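You operate a simulated robot arm through the tools that you are given. There is no shell and no other tool.

The job below is to be done with a simulated robot arm. You get a single attempt, and the scene is never put back.

JOB
Tidy the drinks kit: bottle in the blender's collar, both beige caps in the grey tub.
Fine: then slide the tub a hand's width away from the worktop's edge.
Where things are to end (x, y in the base frame): grey tub within 40 mm of [320, -540].

It is judged by the outcome, as a careful person would: the job done as asked, and still so three seconds after it is handed in. It fails if anything else is knocked over, pushed out of place, dropped, spilled or broken. Lids that push on must go on centred and level and be pressed home; caps that screw on are set level and turned clockwise until they are tight.

ROBOT AND FRAMES
A 6-joint arm with a two-finger parallel gripper, fixed in place. Base frame: the origin is at the foot of the arm, x ahead of it, y to its left, z up. Lengths are in mm, angles in degrees, forces in N, time in s.
With the tool pointing down near the work surface it reaches from about 300 to 660 mm from the base axis. Its first joint turns from -115.0 to 115.0 degrees. Payload 3.43 kg.
The TCP is the grasp point between the finger pads, 34 mm short of the fingertips. In the tool frame z runs along the fingers and y along their closing line. The gripper opens to 128 mm. The fingers are 24 mm wide and 12 mm thick; the gripper's body (48 by 130 mm) begins 96 mm behind the TCP.
Orientation is that of the tool frame in the base frame, as a unit quaternion [w, x, y, z]. With the fingers straight down and closing along the base's y, the tool's x points along the base's -x, its y along +y and its z along -z.

CONTROLS
- The arm moves only by the tool servo_tool. Its argument "motion" is a list of rows, each a list of 7 numbers: the gripper command, from -1 (fully open) to 1 (shut), values between in proportion, then the shift along the tool's x, y, z in mm, then the turn, a rotation vector about the tool's x, y, z in degrees. In form: [[grip, tx, ty, tz, ax, ay, az], ...]. A call has 1 to 20 rows; each row shifts and turns the commanded pose from where the row before left it, along the tool's axes as they then stand. Rows are played at 5 a second. More than 50 mm and 8.6 degrees between two rows, or a gripper value outside its range, and nothing of the call is played. Where a pose cannot be reached the arm comes as near as it can. A force on the tool above 40 N (or 10 N above the force at the start of the call, whichever is more), or a blocked arm, ends the call early, and 0.2 s more pass. The fingers move at their own pace (about 153 mm/s each) and stop on an object; they squeeze with about 41 N. The grip force told is the motor's: it shows also when the fingers shut on nothing. Time passes only in rows, and 0.2 s behind the last, so rows that do not move let the fingers close. It gives the time, the measured TCP pose, the force on the tool (base axes), the opening and the grip force at its end, in the units of the frame above (readings bear some noise), with the torque about the TCP (base axes, N m) and any sound that the robot's microphone picked up, and new pictures: "show" is both (left out), scene, wrist or none.
- Cameras (640 x 400 px; columns grow to the right, rows downward): "scene" is fixed at [383.4, -507.8, 1672.8]; the picture's right is [0.49, 0.87, 0.00], its down [0.75, -0.42, -0.51] and it looks along [-0.45, 0.25, -0.86] (base axes); focal length 242 px, centre (320, 200). "wrist" rides on the gripper at [76, -11, -160] in the tool frame; the picture's right is [0.15, 0.99, 0.00], its down [-0.88, 0.13, -0.46] and it looks along [-0.45, 0.07, 0.89] (tool axes); focal length 234 px, centre (320, 200). There is no depth. A picture from a camera that has moved, and an enlarged one, comes with that camera's place and axes in the base frame and with its lens. The place of the scene camera against the robot may be out by one fixed shift of up to 25 mm in any direction.
- raise_lower(by): slides the trunk up (or, below 0, down) by that many mm; the arm rides with it, the base frame stays. It gives what a move gives, with no picture.
- zoom(camera, box): a new picture of the part [left, top, right, bottom] of that camera's present view, enlarged. The clock stands still meanwhile.
- job_done(): hands the job in; it is judged then, once.

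Places have to be worked out from the pictures, the camera data and where the tool is seen. Open the gripper and draw the arm clear of the work before you hand the job in, unless the task says otherwise.

The tools are called after "Emit:" as a command line: name --pt "numbers of a row" for each row, then --argument value for the rest, lists and objects as JSON in quotes. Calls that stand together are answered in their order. servo_tool: Moves the arm, as the interface text tells. Its arguments: {"type":"object","properties":{"motion":{"type":"array"},"show":{"type":"string","enum":["both","scene","wrist","none"]}},"required":["motion"]} The other tools are called the same way: raise_lower (by) slides the trunk up or down; zoom (camera, box) takes an enlarged picture of a part of a camera's view; job_done () hands the job in.

At the start:

```text
t: 0.0
eef_pos: [176.2, -297.4, 1347.5]
orientation: [0.0, 0.001, 1.0, 0.0]
force: [-0.5, -0.1, 0.5]
wrist_torque: [-0.01, 0.01, 0.03]
finger_gap: 128.1
finger_force: 0.0
trunk travel left (down, up): [-925.0, 65.0]
```

scene: 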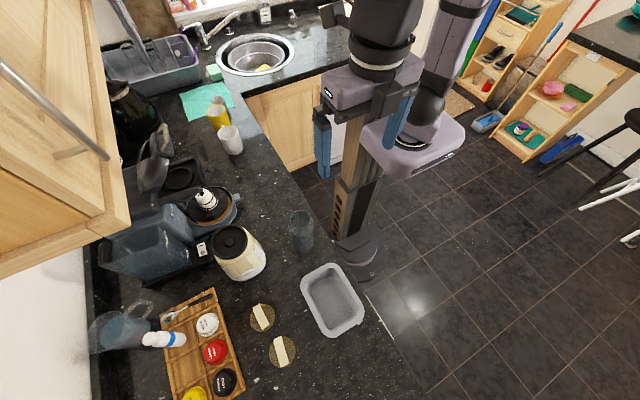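
wrist: 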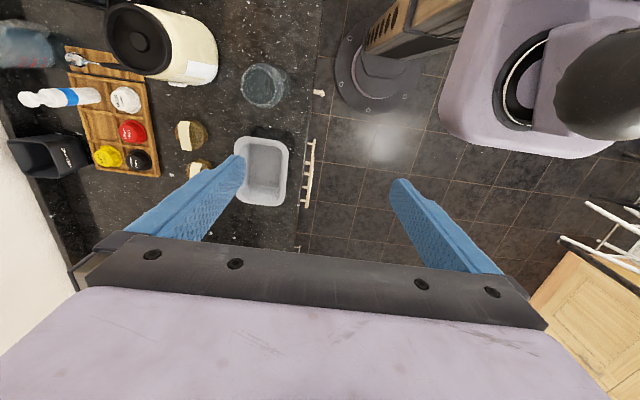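

The pictures show a worktop with a grey tub, two beige-handled caps, a tray of jars, a blender base, a bottle and a glass. I start by enlarging the views to identify each thing before moving.

Emit:
zoom --camera "scene" --box '[80, 200, 400, 400]'

Emit:
zoom --camera "wrist" --box '[0, 0, 320, 200]'

Emit:
zoom --camera "scene" --box '[80, 80, 320, 230]'

```text
2.00 times, centred on (240, 300) of scene
camera zoom: at [383.4, -507.8, 1672.8], right [0.49, 0.87, 0.0], down [0.75, -0.42, -0.51], along [-0.45, 0.25, -0.86], focal length 485 px, centre (480, 0)
```

zoom: 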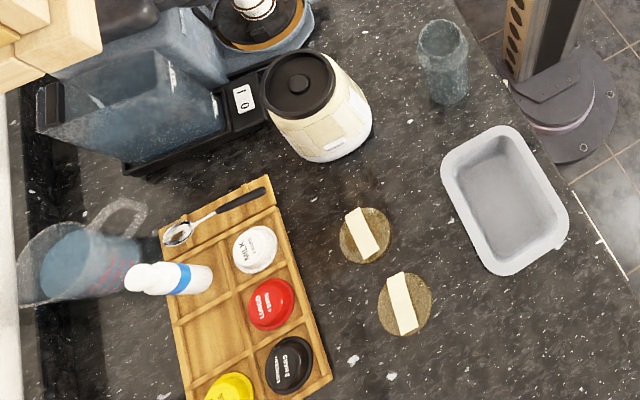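

```text
2.00 times, centred on (160, 100) of wrist
camera zoom: at [100.6, -309.6, 1507.9], right [-0.15, 0.99, 0.0], down [0.88, 0.13, 0.46], along [0.45, 0.07, -0.89], focal length 468 px, centre (640, 400)
```

zoom: 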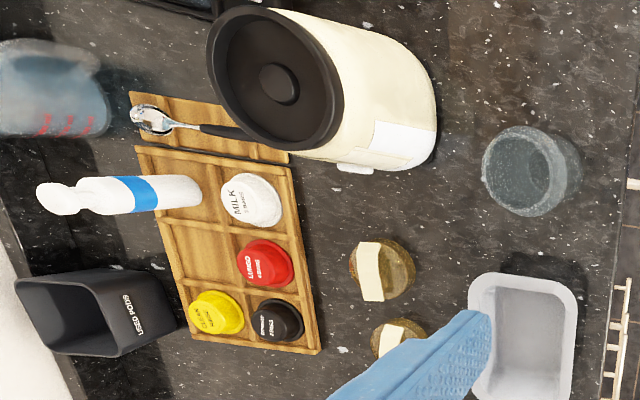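

```text
2.67 times, centred on (200, 155) of scene
camera zoom: at [383.4, -507.8, 1672.8], right [0.49, 0.87, 0.0], down [0.75, -0.42, -0.51], along [-0.45, 0.25, -0.86], focal length 646 px, centre (640, 320)
```

zoom: 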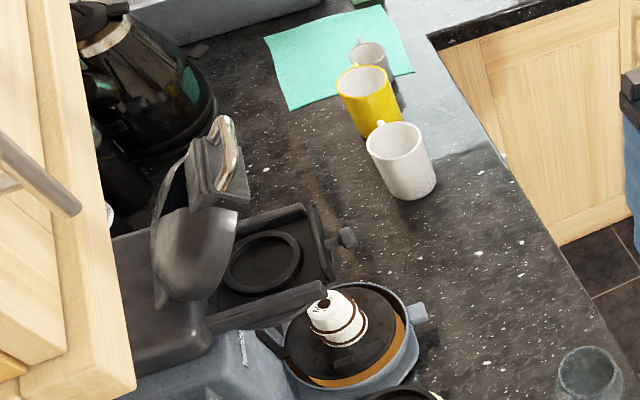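

I need a closer look at the candidates for blender, collar, bottle and caps, so I enlarge these regions further.

Emit:
zoom --camera "scene" --box '[140, 170, 260, 245]'

Emit:
zoom --camera "scene" --box '[230, 290, 326, 370]'

Emit:
zoom --camera "scene" --box '[80, 280, 200, 360]'

Emit:
zoom --camera "scene" --box '[260, 190, 360, 260]'

Emit:
zoom --camera "scene" --box '[200, 215, 280, 285]'

Emit:
zoom --camera "wrist" --box '[160, 60, 300, 220]'

```text
5.33 times, centred on (200, 208) of scene
camera zoom: at [383.4, -507.8, 1672.8], right [0.49, 0.87, 0.0], down [0.75, -0.42, -0.51], along [-0.45, 0.25, -0.86], focal length 1293 px, centre (960, 160)
```

zoom: 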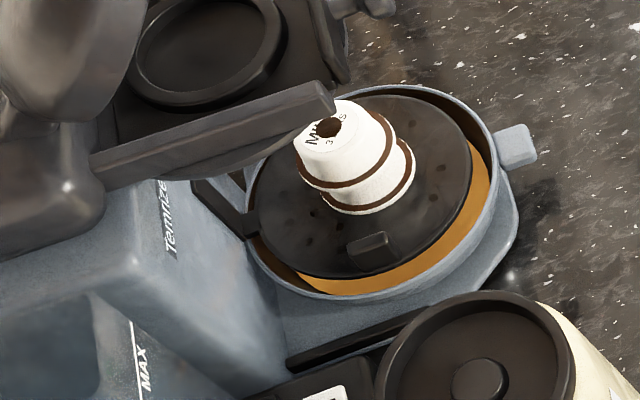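

```text
5.00 times, centred on (278, 330) of scene
camera zoom: at [383.4, -507.8, 1672.8], right [0.49, 0.87, 0.0], down [0.75, -0.42, -0.51], along [-0.45, 0.25, -0.86], focal length 1212 px, centre (530, -450)
```

zoom: 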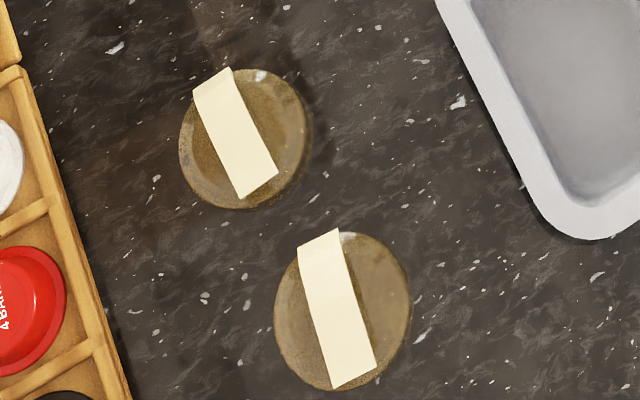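

```text
5.00 times, centred on (140, 320) of scene
camera zoom: at [383.4, -507.8, 1672.8], right [0.49, 0.87, 0.0], down [0.75, -0.42, -0.51], along [-0.45, 0.25, -0.86], focal length 1212 px, centre (1220, -400)
```

zoom: 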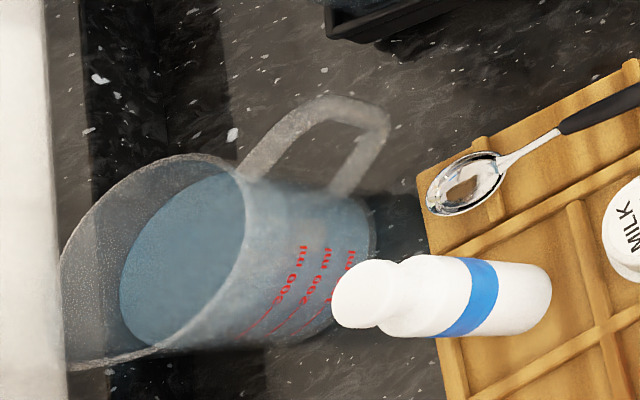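

```text
5.71 times, centred on (310, 225) of scene
camera zoom: at [383.4, -507.8, 1672.8], right [0.49, 0.87, 0.0], down [0.75, -0.42, -0.51], along [-0.45, 0.25, -0.86], focal length 1385 px, centre (377, 57)
```

zoom: 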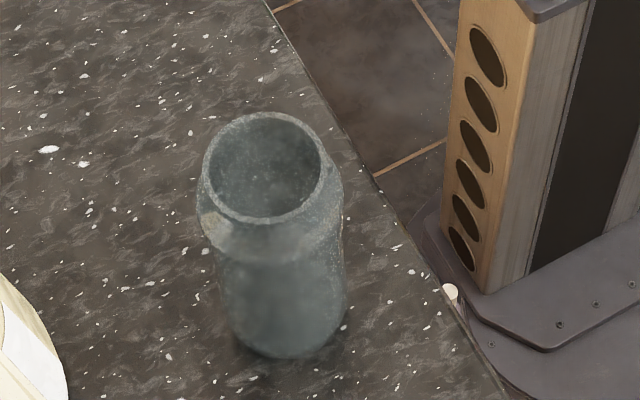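

```text
5.71 times, centred on (240, 250) of scene
camera zoom: at [383.4, -507.8, 1672.8], right [0.49, 0.87, 0.0], down [0.75, -0.42, -0.51], along [-0.45, 0.25, -0.86], focal length 1385 px, centre (777, -86)
```

zoom: 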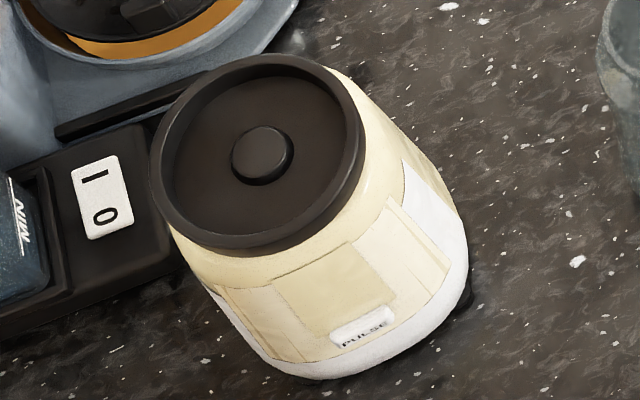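

```text
2.50 times, centred on (230, 140) of wrist
camera zoom: at [100.6, -309.6, 1507.9], right [-0.15, 0.99, 0.0], down [0.88, 0.13, 0.46], along [0.45, 0.07, -0.89], focal length 585 px, centre (545, 350)
```

zoom: 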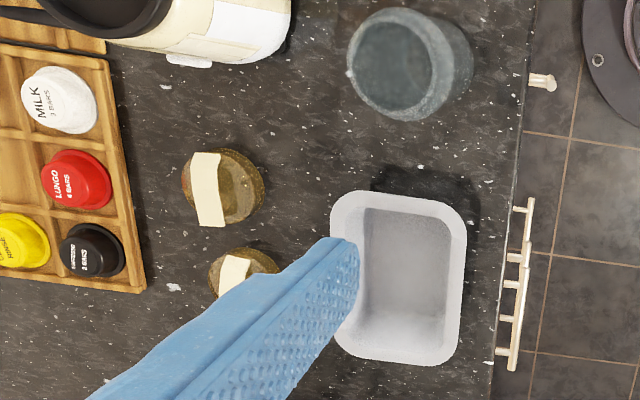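

The blender looks like the cream base with the PULSE button and a black ring collar with a central hub. The bottle is the grey glass one near the worktop edge, and the two caps are the discs with beige bars. I turn the wrist about 64° so its camera looks outward over the worktop, which lets me triangulate heights and places.

Emit:
servo_tool --pt "-1 0 0 0 0 0 8" --pt "-1 0 0 0 0 0 8" --pt "-1 0 0 0 0 0 8" --pt "-1 0 0 0 0 0 8" --pt "-1 0 0 0 0 0 8" --pt "-1 0 0 0 0 0 8" --pt "-1 0 0 0 0 0 8" --pt "-1 0 0 0 0 0 8" --pt "-1 0 0 0 0 0 0" --show "both"

```text
t: 2.0
eef_pos: [176.9, -297.5, 1350.0]
orientation: [0.0, 0.531, 0.847, 0.0]
force: [0.4, 0.3, 0.3]
wrist_torque: [0.03, -0.01, 0.01]
finger_gap: 128.0
finger_force: 0.1
trunk travel left (down, up): [-925.0, 65.0]
camera wrist: at [132.9, -234.9, 1508.2], right [0.83, 0.56, 0.0], down [0.5, -0.74, 0.46], along [0.26, -0.38, -0.89], focal length 234 px, centre (320, 200)
```

scene: 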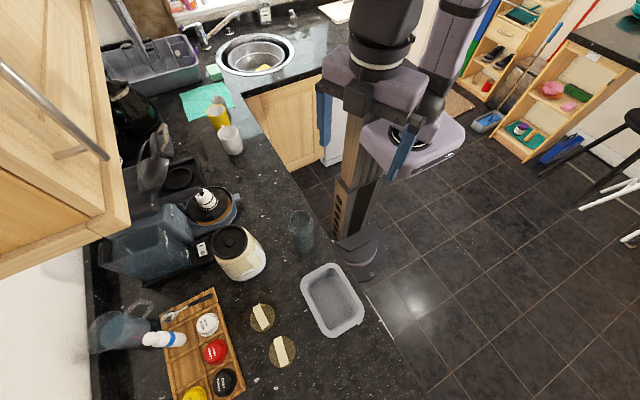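
wrist: 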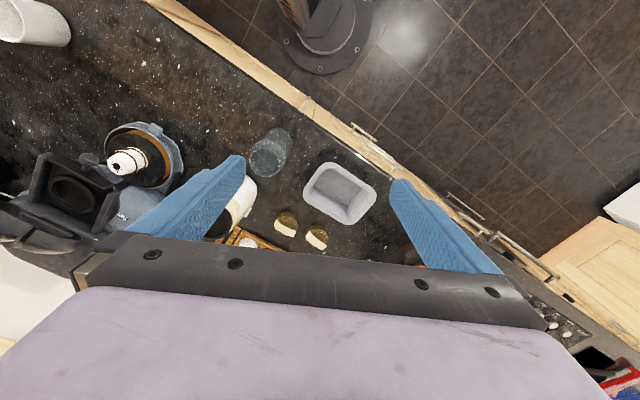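

The camera's view is toward the tool's +x side (toward the robot now), so I move the tool outward at the same height to get a wide baseline view over the tub and caps.

Emit:
servo_tool --pt "-1 -40 0 0 0 0 0" --pt "-1 -45 0 0 0 0 0" --pt "-1 -45 0 0 0 0 0" --pt "-1 -45 0 0 0 0 0" --pt "-1 -16 0 0 0 0 0" --pt "-1 0 0 0 0 0 0" --show "both"

```text
t: 3.4
eef_pos: [255.4, -458.7, 1335.9]
orientation: [0.0, 0.53, 0.848, 0.0]
force: [-0.5, -0.4, 0.0]
wrist_torque: [0.03, 0.01, 0.02]
finger_gap: 127.7
finger_force: 0.1
out of reach, approached as far as the arm can: row 4, 5
trunk travel left (down, up): [-925.0, 65.0]
camera wrist: at [211.7, -396.8, 1495.1], right [0.82, 0.57, 0.0], down [0.5, -0.73, 0.46], along [0.26, -0.38, -0.89], focal length 234 px, centre (320, 200)
```

scene: 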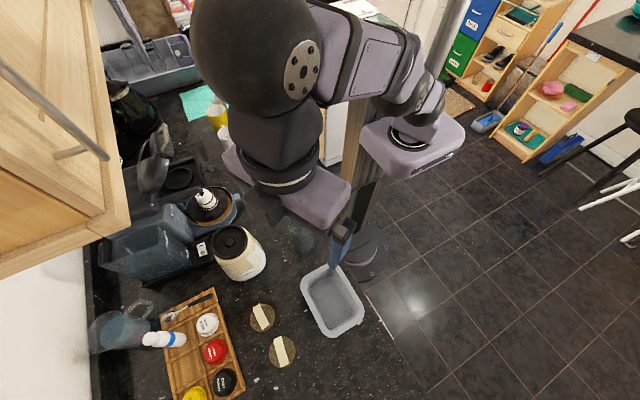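
wrist: 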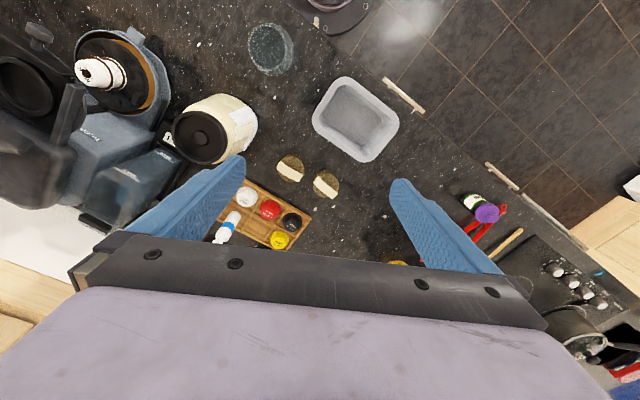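

At this height the reach ends near 525 mm radius. I lower the tool 150 mm in place (fingertips at about 1150, well above everything on the worktop) to get a closer view and check the reach.

Emit:
servo_tool --pt "-1 0 0 40 0 0 0" --pt "-1 0 0 40 0 0 0" --pt "-1 0 0 40 0 0 0" --pt "-1 0 0 30 0 0 0" --pt "-1 0 0 0 0 0 0" --show "both"

```text
t: 4.6
eef_pos: [254.1, -457.2, 1184.8]
orientation: [0.0, 0.529, 0.849, 0.0]
force: [-1.2, 0.0, 0.0]
wrist_torque: [0.0, 0.0, -0.01]
finger_gap: 128.1
finger_force: 0.0
trunk travel left (down, up): [-925.0, 65.0]
camera wrist: at [211.2, -394.6, 1344.2], right [0.82, 0.57, 0.0], down [0.5, -0.73, 0.46], along [0.26, -0.38, -0.89], focal length 234 px, centre (320, 200)
```

scene: 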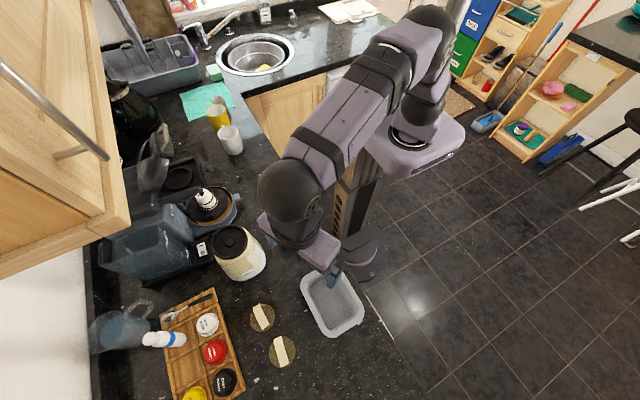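
wrist: 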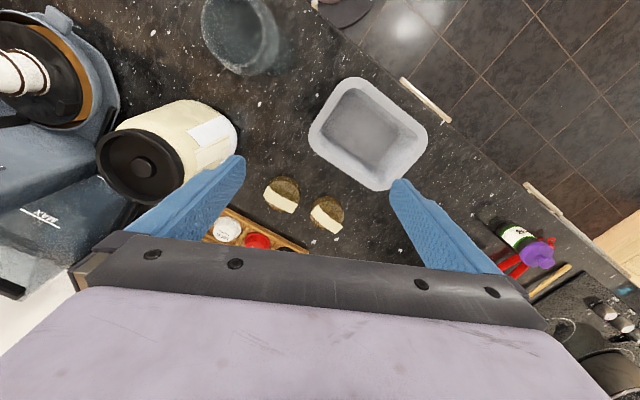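

The lower height is in reach. Triangulating the two views puts the cap tops near z≈909 at about (368,-598) and (265,-615), and the tub rim near z≈935 at about (325,-416). I zoom into this view for details of blender, bottle, tub and caps.

Emit:
zoom --camera "wrist" --box '[80, 0, 320, 150]'

Emit:
zoom --camera "wrist" --box '[240, 60, 440, 260]'

Emit:
zoom --camera "wrist" --box '[0, 80, 260, 260]'

```text
2.67 times, centred on (200, 75) of wrist
camera zoom: at [211.2, -394.6, 1344.2], right [0.82, 0.57, 0.0], down [0.5, -0.73, 0.46], along [0.26, -0.38, -0.89], focal length 624 px, centre (640, 533)
```

zoom: 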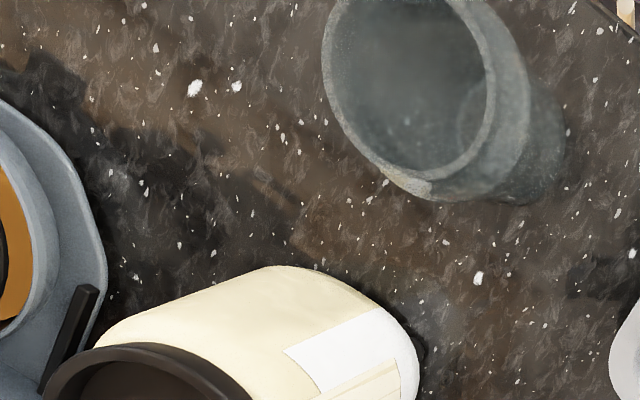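

```text
2.00 times, centred on (340, 160) of wrist
camera zoom: at [211.2, -394.6, 1344.2], right [0.82, 0.57, 0.0], down [0.5, -0.73, 0.46], along [0.26, -0.38, -0.89], focal length 468 px, centre (280, 280)
```

zoom: 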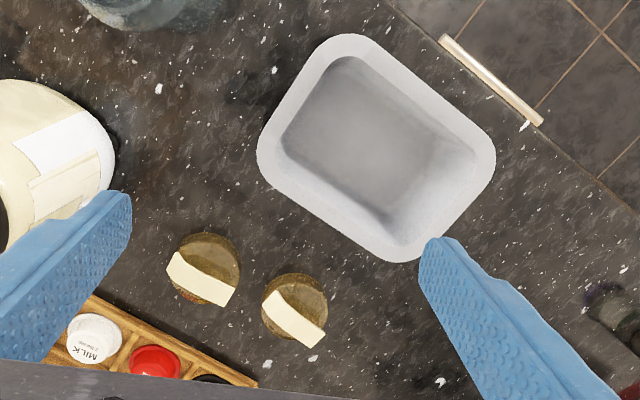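

```text
2.22 times, centred on (130, 170) of wrist
camera zoom: at [211.2, -394.6, 1344.2], right [0.82, 0.57, 0.0], down [0.5, -0.73, 0.46], along [0.26, -0.38, -0.89], focal length 520 px, centre (742, 267)
```

zoom: 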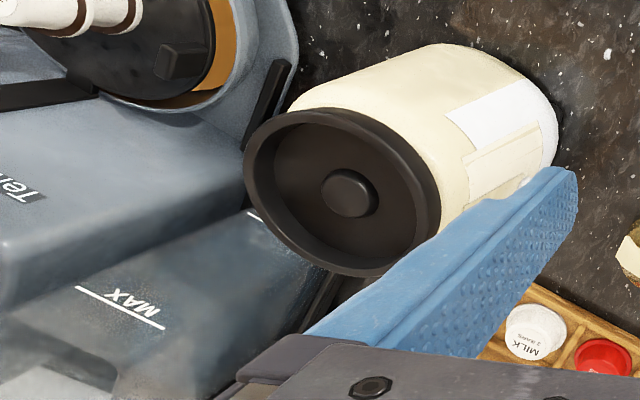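

The blender hub works out near (87,-598, z≈1069) and the bottle near (100,-415); the scene camera appears off by about (+23,+6). I move above the bottle at the same height to see it and the blender centrally.

Emit:
servo_tool --pt "-1 26.4 -30 0 0 0 0" --pt "-1 26.4 -30 0 0 0 0" --pt "-1 26.4 -30 0 0 0 0" --pt "-1 26.4 -30 0 0 0 0" --pt "-1 0 0 0 0 0 0" --show "wrist"

Emit:
zoom --camera "wrist" --box '[220, 100, 420, 260]'

```text
t: 5.8
eef_pos: [101.3, -414.2, 1187.4]
orientation: [0.0, 0.53, 0.848, 0.0]
force: [-0.2, -0.3, 0.3]
wrist_torque: [0.0, 0.02, -0.01]
finger_gap: 127.8
finger_force: 0.1
trunk travel left (down, up): [-925.0, 65.0]
camera wrist: at [58.8, -352.4, 1346.8], right [0.82, 0.57, 0.0], down [0.5, -0.73, 0.46], along [0.26, -0.38, -0.89], focal length 234 px, centre (320, 200)
```

wrist: 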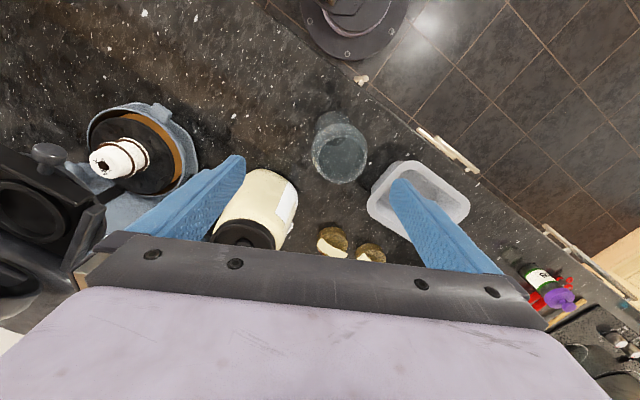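

```text
2.50 times, centred on (320, 180) of wrist
camera zoom: at [58.8, -352.4, 1346.8], right [0.82, 0.57, 0.0], down [0.5, -0.73, 0.46], along [0.26, -0.38, -0.89], focal length 585 px, centre (320, 250)
```

zoom: 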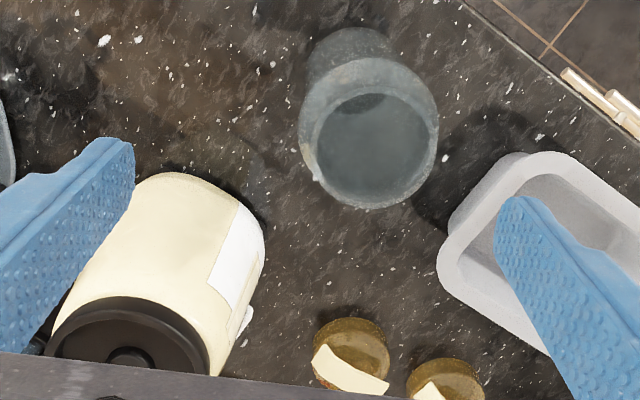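

The bottle is about 64 mm wide and roughly 185 mm tall (rim z≈1080), standing near (124,-406). I zoom closely at the bottle and the collar to understand how they mate.

Emit:
zoom --camera "wrist" --box '[300, 105, 380, 190]'

Emit:
zoom --camera "scene" --box '[205, 220, 265, 260]'

Emit:
zoom --camera "scene" --box '[280, 200, 330, 260]'

```text
4.71 times, centred on (340, 148) of wrist
camera zoom: at [58.8, -352.4, 1346.8], right [0.82, 0.57, 0.0], down [0.5, -0.73, 0.46], along [0.26, -0.38, -0.89], focal length 1102 px, centre (226, 447)
```

zoom: 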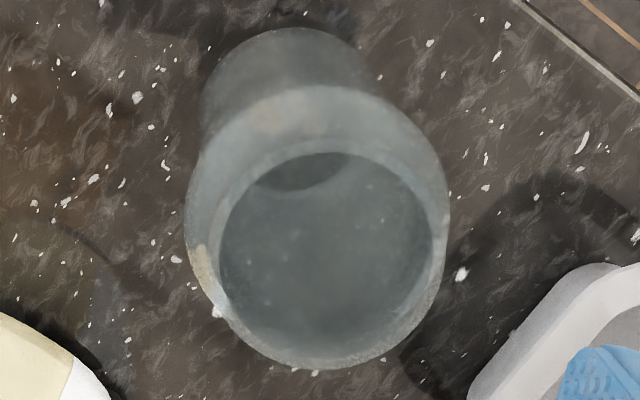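

```text
10.00 times, centred on (235, 240) of scene
camera zoom: at [383.4, -507.8, 1672.8], right [0.49, 0.87, 0.0], down [0.75, -0.42, -0.51], along [-0.45, 0.25, -0.86], focal length 2424 px, centre (1170, -200)
```

zoom: 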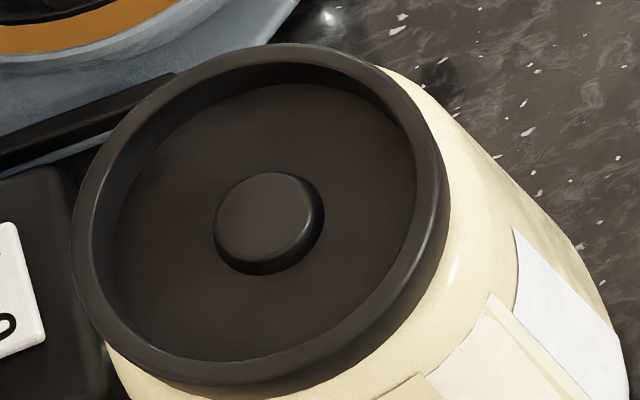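

```text
6.67 times, centred on (305, 230) of scene
camera zoom: at [383.4, -507.8, 1672.8], right [0.49, 0.87, 0.0], down [0.75, -0.42, -0.51], along [-0.45, 0.25, -0.86], focal length 1616 px, centre (420, 0)
```

zoom: 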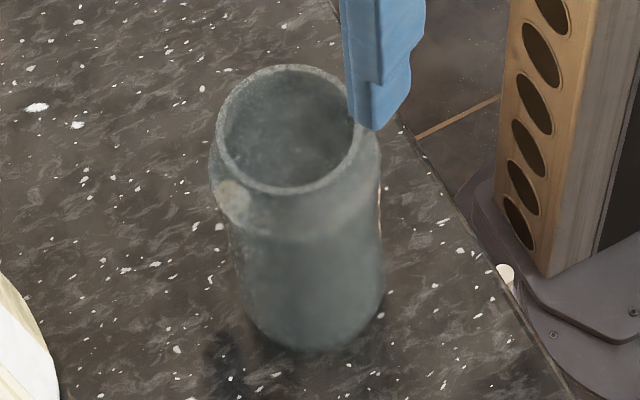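

The bottle has a ~69 mm shoulder above a ~64 mm body, and the collar opening is about 79 mm with a ~25 mm hub. I turn to make the closing line run along base x and move outward and a bit up to inspect the blender surroundings before grasping anything.

Emit:
servo_tool --pt "-1 0 0 -20 0 0 8.5" --pt "-1 0 0 -23 0 0 8.5" --pt "-1 0 0 0 0 0 8.5" --pt "-1 -40 -2 0 0 0 0" --pt "-1 -40 -2 0 0 0 0" --pt "-1 -36 -2 0 0 0 0" --pt "-1 0 0 0 0 0 0" --show "both"

Emit:
zoom --camera "wrist" --box '[160, 80, 420, 250]'

```text
t: 7.4
eef_pos: [97.0, -527.1, 1233.5]
orientation: [0.001, 0.704, 0.71, 0.001]
force: [-0.2, -0.2, 1.0]
wrist_torque: [-0.04, 0.0, -0.06]
finger_gap: 128.0
finger_force: 0.0
trunk travel left (down, up): [-925.0, 65.0]
camera wrist: at [84.2, -452.1, 1392.2], right [0.99, 0.15, 0.0], down [0.14, -0.88, 0.46], along [0.07, -0.45, -0.89], focal length 234 px, centre (320, 200)
```

scene: 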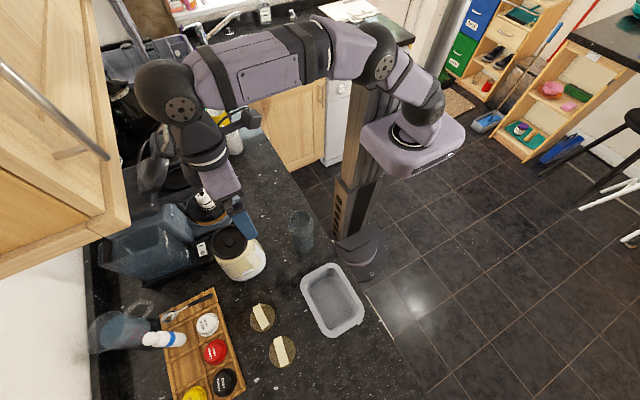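
wrist: 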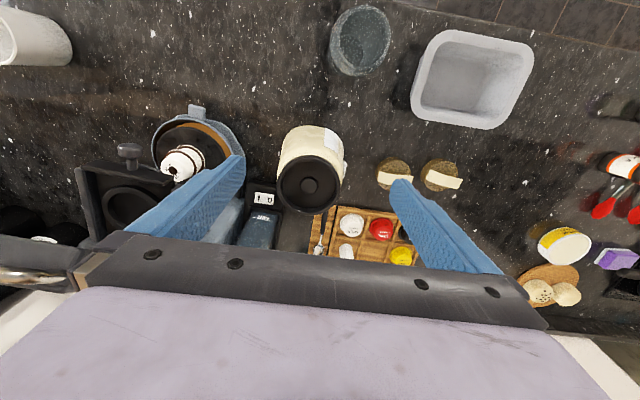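

```text
2.35 times, centred on (290, 165) of wrist
camera zoom: at [84.2, -452.1, 1392.2], right [0.99, 0.15, 0.0], down [0.14, -0.88, 0.46], along [0.07, -0.45, -0.89], focal length 551 px, centre (391, 282)
```

zoom: 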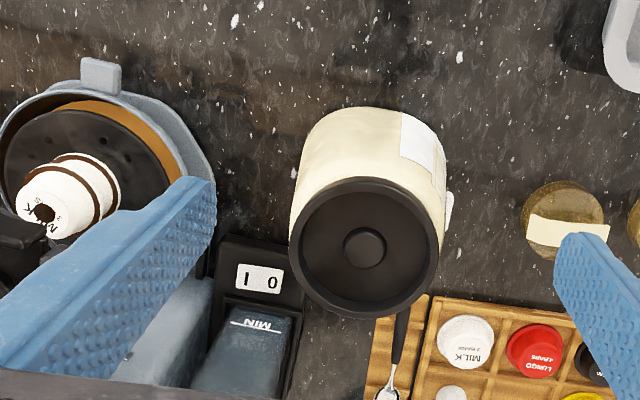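

The collar centre computes to about (89,-592) and the bottle to (123,-406); nothing crowds either at finger height. I move back over the bottle with the fingers open, tips still above its rim, to check centring.

Emit:
servo_tool --pt "-1 40 9 0 0 0 0" --pt "-1 40 9 0 0 0 0" --pt "-1 41 8 20 0 0 0" --pt "-1 0 0 35 0 0 0" --pt "-1 0 0 0 0 0 0" --show "both"

Emit:
zoom --camera "wrist" --box '[220, 100, 420, 250]'

Emit:
zoom --camera "scene" --box '[250, 170, 350, 260]'

```text
t: 8.6
eef_pos: [121.9, -406.2, 1175.9]
orientation: [0.001, 0.704, 0.711, 0.0]
force: [-0.2, -0.5, 0.1]
wrist_torque: [-0.06, 0.0, -0.01]
finger_gap: 128.0
finger_force: 0.2
trunk travel left (down, up): [-925.0, 65.0]
camera wrist: at [109.1, -331.8, 1335.8], right [0.99, 0.15, 0.0], down [0.14, -0.88, 0.46], along [0.07, -0.45, -0.89], focal length 234 px, centre (320, 200)
```

scene: 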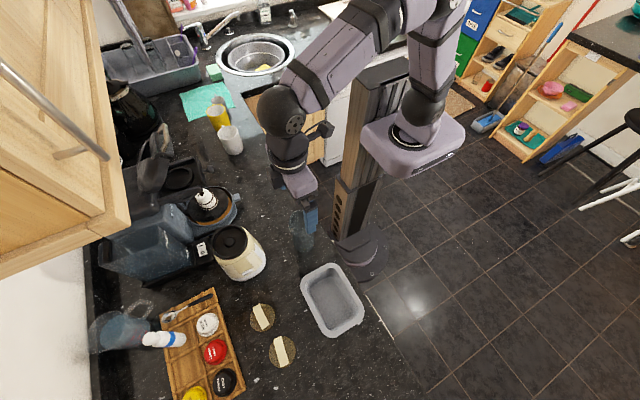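
wrist: 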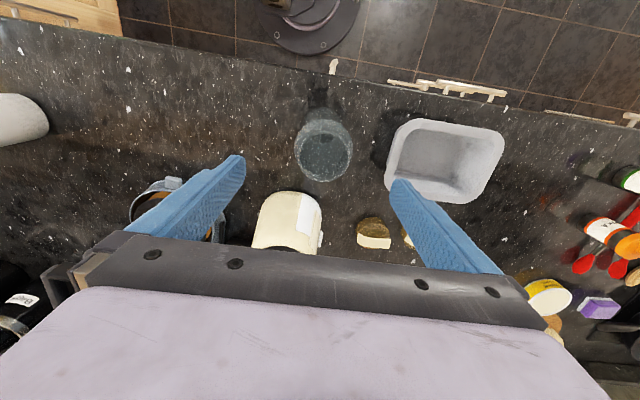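

```text
2.67 times, centred on (320, 175) of wrist
camera zoom: at [109.1, -331.8, 1335.8], right [0.99, 0.15, 0.0], down [0.14, -0.88, 0.46], along [0.07, -0.45, -0.89], focal length 624 px, centre (320, 267)
```

zoom: 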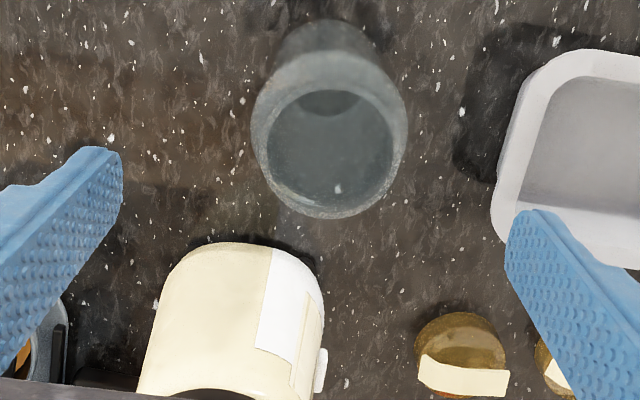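

```text
4.44 times, centred on (300, 215) of scene
camera zoom: at [383.4, -507.8, 1672.8], right [0.49, 0.87, 0.0], down [0.75, -0.42, -0.51], along [-0.45, 0.25, -0.86], focal length 1077 px, centre (409, 133)
```

zoom: 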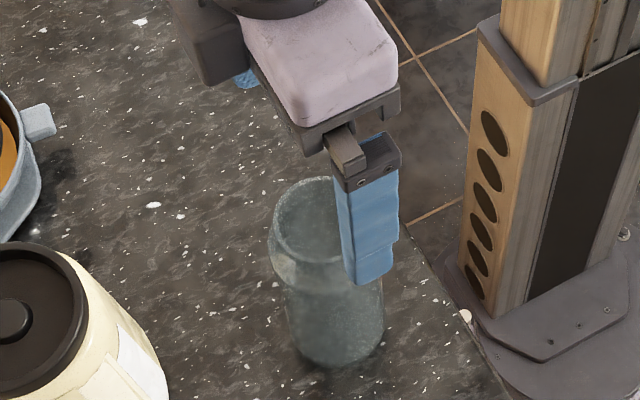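

The bottle axis is at about (125,-405), 3 mm from the tool axis. I correct by 3 mm and descend to about z=1040 first, checking the palm-to-rim clearance before going lower.

Emit:
servo_tool --pt "-1 1 3 30 0 0 0" --pt "-1 0 0 35 0 0 0" --pt "-1 0 0 35 0 0 0" --pt "-1 0 0 36 0 0 0" --pt "-1 0 0 0 0 0 0" --show "both"

Emit:
zoom --camera "wrist" --box '[220, 100, 420, 250]'

Emit:
zoom --camera "scene" --box '[260, 190, 340, 260]'

```text
t: 9.8
eef_pos: [122.8, -405.6, 1039.4]
orientation: [0.0, 0.704, 0.71, 0.001]
force: [0.1, 0.1, -0.2]
wrist_torque: [0.0, 0.01, 0.04]
finger_gap: 128.0
finger_force: 0.2
trunk travel left (down, up): [-925.0, 65.0]
camera wrist: at [111.0, -331.0, 1199.8], right [0.99, 0.16, 0.0], down [0.14, -0.88, 0.46], along [0.07, -0.45, -0.89], focal length 234 px, centre (320, 200)
```

scene: 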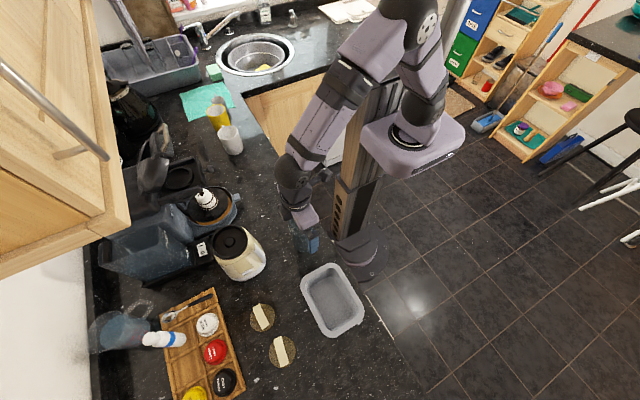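
wrist: 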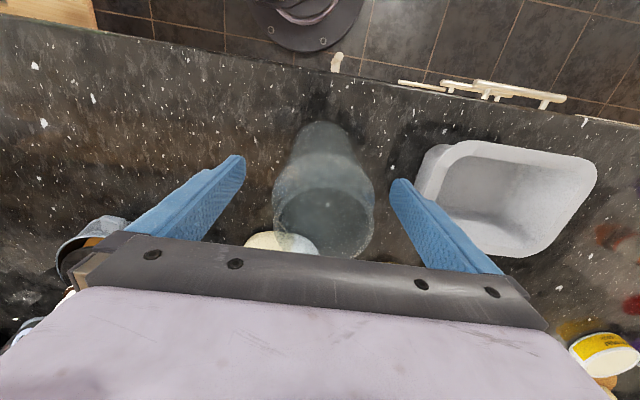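

```text
2.67 times, centred on (320, 175) of wrist
camera zoom: at [111.0, -331.0, 1199.8], right [0.99, 0.16, 0.0], down [0.14, -0.88, 0.46], along [0.07, -0.45, -0.89], focal length 624 px, centre (320, 267)
```

zoom: 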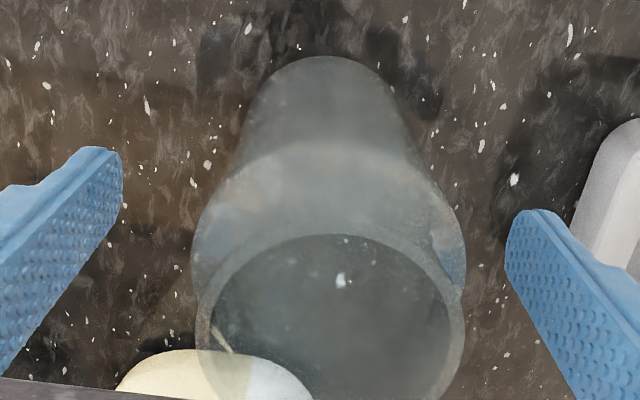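

```text
5.71 times, centred on (300, 225) of scene
camera zoom: at [383.4, -507.8, 1672.8], right [0.49, 0.87, 0.0], down [0.75, -0.42, -0.51], along [-0.45, 0.25, -0.86], focal length 1385 px, centre (434, 57)
```

zoom: 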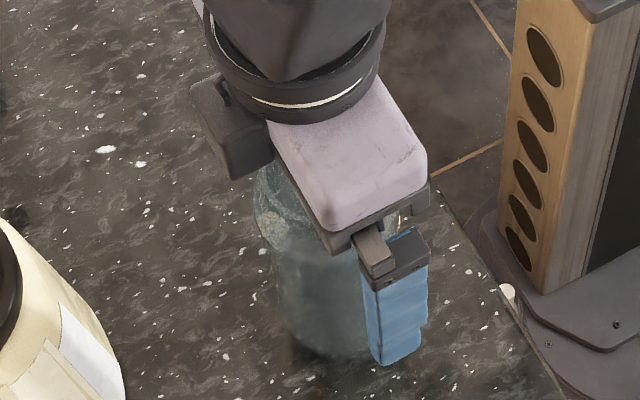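

The rim is at z≈1081 and the bottle sits centred between the fingers. I descend the remaining 34 mm with a 2 mm correction, then close on the bottle.

Emit:
servo_tool --pt "-1 0 2 17 0 0 0" --pt "-1 0 0 17 0 0 0" --pt "-1 0 0 0 0 0 0" --pt "0.4 0 0 0 0 0 0" --pt "1 0 0 0 0 0 0" --pt "1 0 0 0 0 0 0" --pt "1 0 0 0 0 0 0" --show "both"

Emit:
zoom --camera "scene" --box '[260, 190, 340, 260]'

```text
t: 11.4
eef_pos: [126.3, -406.2, 1006.8]
orientation: [0.0, 0.704, 0.71, 0.001]
force: [-0.8, 0.9, 0.4]
wrist_torque: [0.02, 0.02, 0.01]
finger_gap: 71.0
finger_force: 41.1
trunk travel left (down, up): [-925.0, 65.0]
camera wrist: at [113.1, -331.8, 1165.3], right [0.99, 0.16, 0.0], down [0.14, -0.88, 0.46], along [0.07, -0.45, -0.89], focal length 234 px, centre (320, 200)
```

scene: 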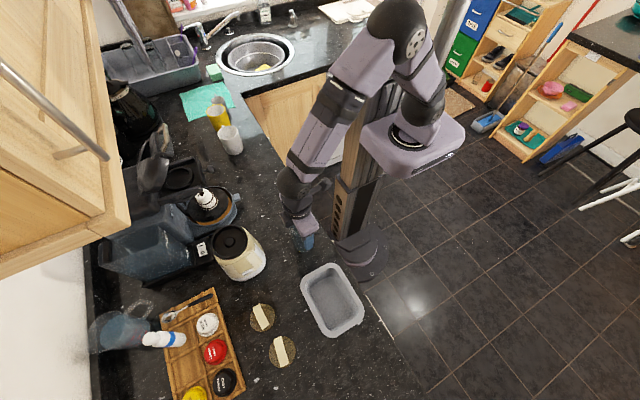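
wrist: 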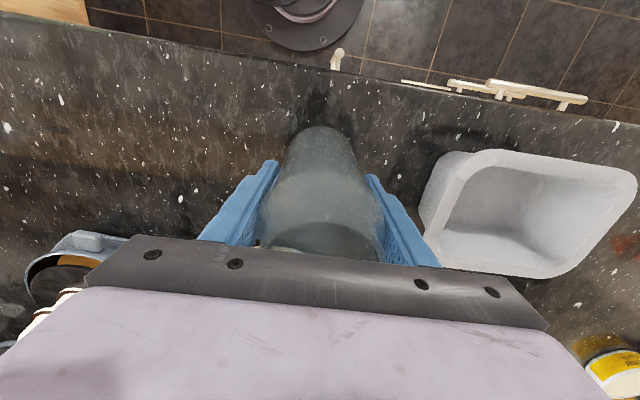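

```text
5.71 times, centred on (300, 225) of scene
camera zoom: at [383.4, -507.8, 1672.8], right [0.49, 0.87, 0.0], down [0.75, -0.42, -0.51], along [-0.45, 0.25, -0.86], focal length 1385 px, centre (434, 57)
```

zoom: 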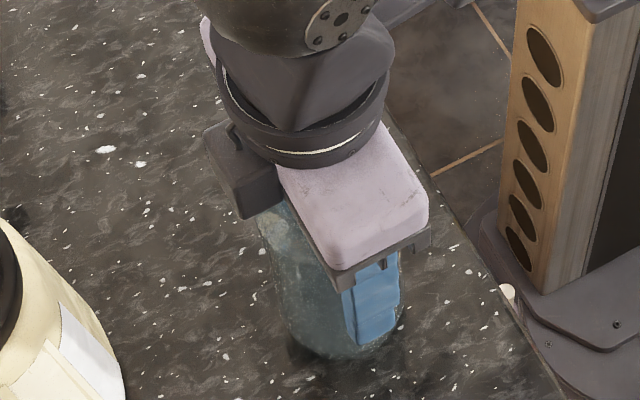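

The grip holds at 71 mm with 41 N on the bottle's shoulder. I lift 20 mm and check that the bottle comes along and hangs straight.

Emit:
servo_tool --pt "1 0 0 -7 0 0 0" --pt "1 0 0 -13 0 0 0" --pt "1 0 0 0 0 0 0" --pt "1 0 0 0 0 0 0" --show "both"

Emit:
zoom --camera "scene" --box '[260, 190, 340, 260]'

Emit:
zoom --camera "wrist" --box '[220, 100, 420, 250]'

```text
t: 12.4
eef_pos: [126.1, -407.8, 1025.5]
orientation: [0.0, 0.704, 0.71, 0.001]
force: [0.2, -0.4, -1.3]
wrist_torque: [0.01, 0.0, 0.0]
finger_gap: 70.9
finger_force: 41.2
trunk travel left (down, up): [-925.0, 65.0]
camera wrist: at [114.6, -332.7, 1185.1], right [0.99, 0.16, 0.0], down [0.14, -0.88, 0.46], along [0.07, -0.45, -0.89], focal length 234 px, centre (320, 200)
```

scene: 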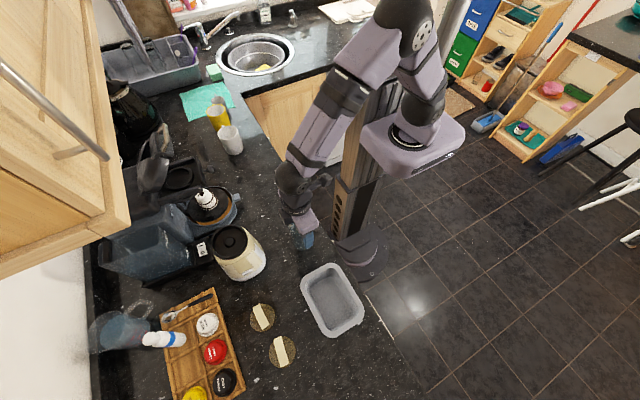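
wrist: 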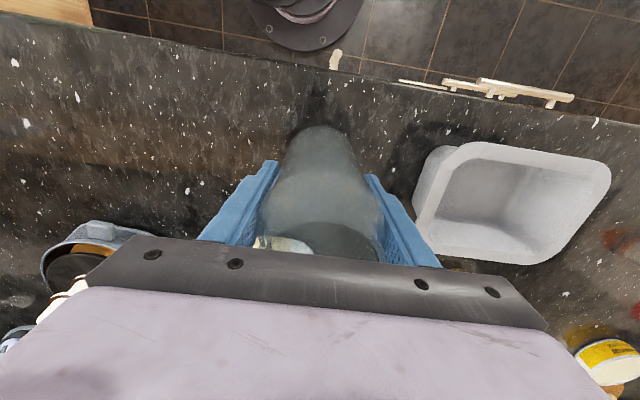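

```text
5.71 times, centred on (300, 225) of scene
camera zoom: at [383.4, -507.8, 1672.8], right [0.49, 0.87, 0.0], down [0.75, -0.42, -0.51], along [-0.45, 0.25, -0.86], focal length 1385 px, centre (434, 57)
```

zoom: 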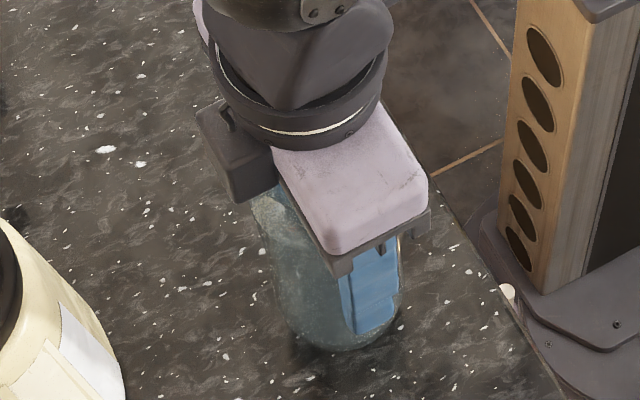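

```text
2.67 times, centred on (320, 175) of wrist
camera zoom: at [114.6, -332.7, 1185.1], right [0.99, 0.16, 0.0], down [0.14, -0.88, 0.46], along [0.07, -0.45, -0.89], focal length 624 px, centre (320, 267)
```

zoom: 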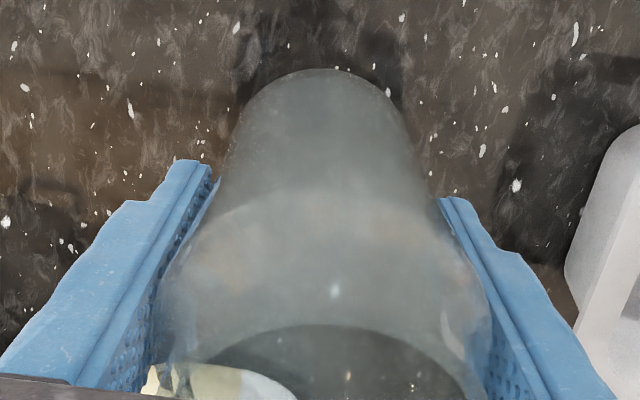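

The bottle lifts cleanly (about 1.3 N) and hangs straight. I now raise the trunk 60 mm for extra reach at height.

Emit:
raise_lower --by 60

```text
t: 13.4
eef_pos: [126.6, -407.0, 1086.4]
orientation: [0.001, 0.704, 0.71, -0.001]
force: [-0.9, -0.1, -0.8]
wrist_torque: [-0.01, 0.01, 0.0]
finger_gap: 70.8
finger_force: 40.8
trunk travel left (down, up): [-985.0, 5.0]
```

The trunk is up and the grip is steady. I lift the bottle to z≈1226 (its base about 1116, above the collar rim) and move part of the way toward the blender, then look.

Emit:
servo_tool --pt "1 0 0 -35 0 0 0" --pt "1 0 0 -35 0 0 0" --pt "1 0 0 -35 0 0 0" --pt "1 0 0 -35 0 0 0" --pt "1 -30 -6 0 0 0 0" --pt "1 -35 -7 0 0 0 0" --pt "1 -35 -7 0 0 0 0" --pt "1 -20 -4 0 0 0 0" --pt "1 0 0 0 0 0 0" --pt "1 0 0 0 0 0 0" --show "both"

Emit:
zoom --camera "wrist" --box '[220, 100, 420, 250]'

Emit:
zoom --camera "scene" --box '[190, 160, 290, 260]'

```text
t: 15.6
eef_pos: [104.1, -527.1, 1226.1]
orientation: [0.0, 0.704, 0.71, -0.001]
force: [0.5, -0.6, -0.3]
wrist_torque: [0.0, 0.02, 0.01]
finger_gap: 70.9
finger_force: 41.2
trunk travel left (down, up): [-985.0, 5.0]
camera wrist: at [91.2, -453.0, 1384.4], right [0.99, 0.15, 0.0], down [0.14, -0.88, 0.46], along [0.07, -0.45, -0.89], focal length 234 px, centre (320, 200)
```

scene: 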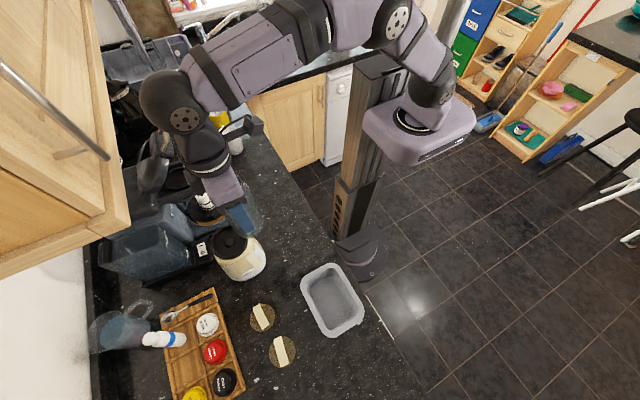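
wrist: 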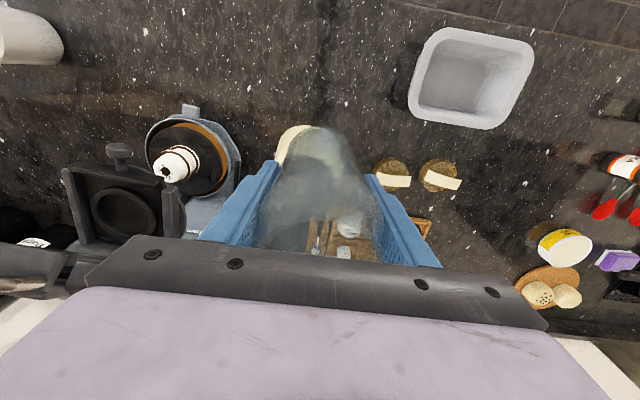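

```text
2.67 times, centred on (320, 175) of wrist
camera zoom: at [91.2, -453.0, 1384.4], right [0.99, 0.15, 0.0], down [0.14, -0.88, 0.46], along [0.07, -0.45, -0.89], focal length 624 px, centre (320, 267)
```

zoom: 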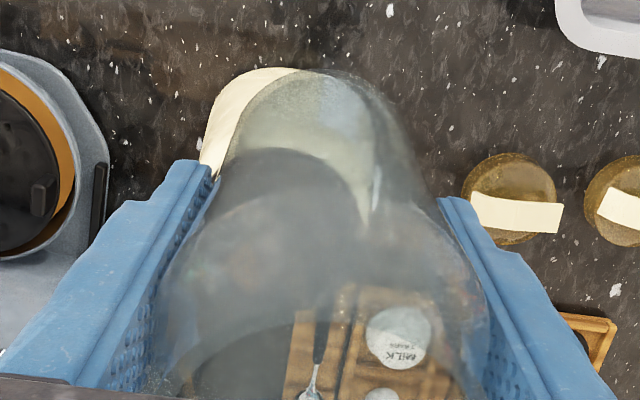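

```text
4.00 times, centred on (240, 210) of scene
camera zoom: at [383.4, -507.8, 1672.8], right [0.49, 0.87, 0.0], down [0.75, -0.42, -0.51], along [-0.45, 0.25, -0.86], focal length 970 px, centre (640, 160)
```

zoom: 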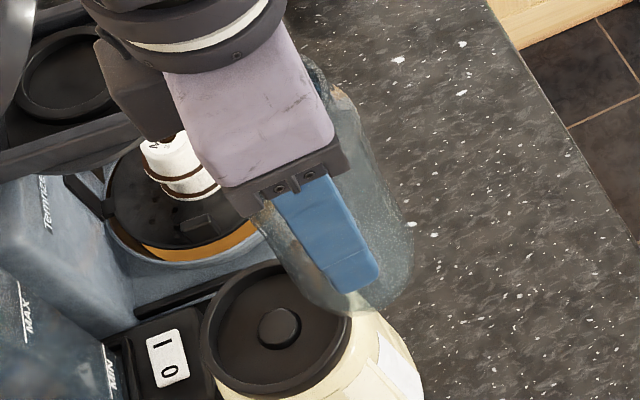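

Through the glass the blender and tray are visible, and the base is clear above the collar. I move the remaining 63 mm outward and 14 mm in −x to be over the collar, then compare the bottle base with the collar ring.

Emit:
servo_tool --pt "1 -22 -5 0 0 0 0" --pt "1 -22 -5 0 0 0 0" --pt "1 -19 -4 0 0 0 0" --pt "1 0 0 0 0 0 0" --pt "1 0 0 0 0 0 0" --show "both"

Emit:
zoom --camera "wrist" --box '[220, 100, 420, 250]'

Emit:
zoom --camera "scene" --box '[180, 170, 280, 270]'

```text
t: 16.8
eef_pos: [90.7, -579.2, 1222.4]
orientation: [0.001, 0.704, 0.71, 0.0]
force: [0.8, -0.5, -1.0]
wrist_torque: [-0.02, -0.03, 0.0]
finger_gap: 70.7
finger_force: 40.7
out of reach, approached as far as the arm can: row 3
trunk travel left (down, up): [-985.0, 5.0]
camera wrist: at [77.3, -504.2, 1381.9], right [0.99, 0.15, 0.0], down [0.14, -0.88, 0.45], along [0.07, -0.45, -0.89], focal length 234 px, centre (320, 200)
```

scene: 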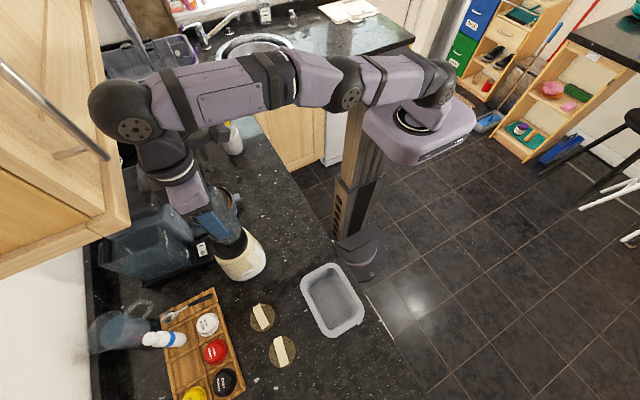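
wrist: 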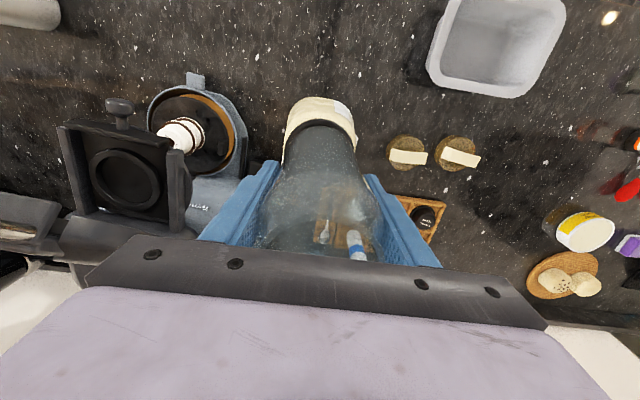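

```text
2.67 times, centred on (320, 175) of wrist
camera zoom: at [77.3, -504.2, 1381.9], right [0.99, 0.15, 0.0], down [0.14, -0.88, 0.45], along [0.07, -0.45, -0.89], focal length 624 px, centre (320, 267)
```

zoom: 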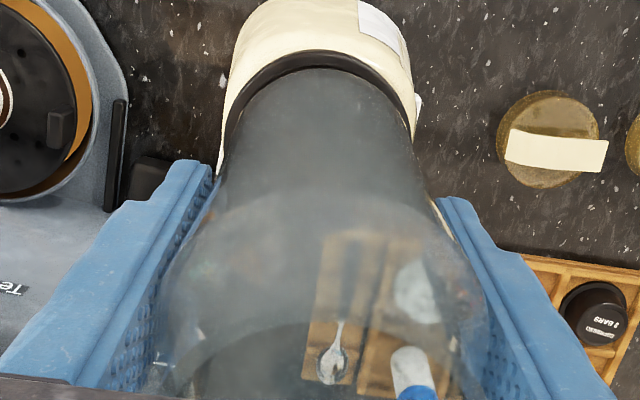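

```text
4.00 times, centred on (230, 220) of scene
camera zoom: at [383.4, -507.8, 1672.8], right [0.49, 0.87, 0.0], down [0.75, -0.42, -0.51], along [-0.45, 0.25, -0.86], focal length 970 px, centre (680, 120)
```

zoom: 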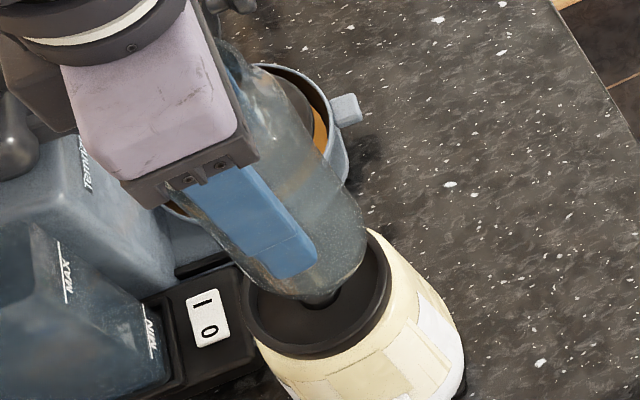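

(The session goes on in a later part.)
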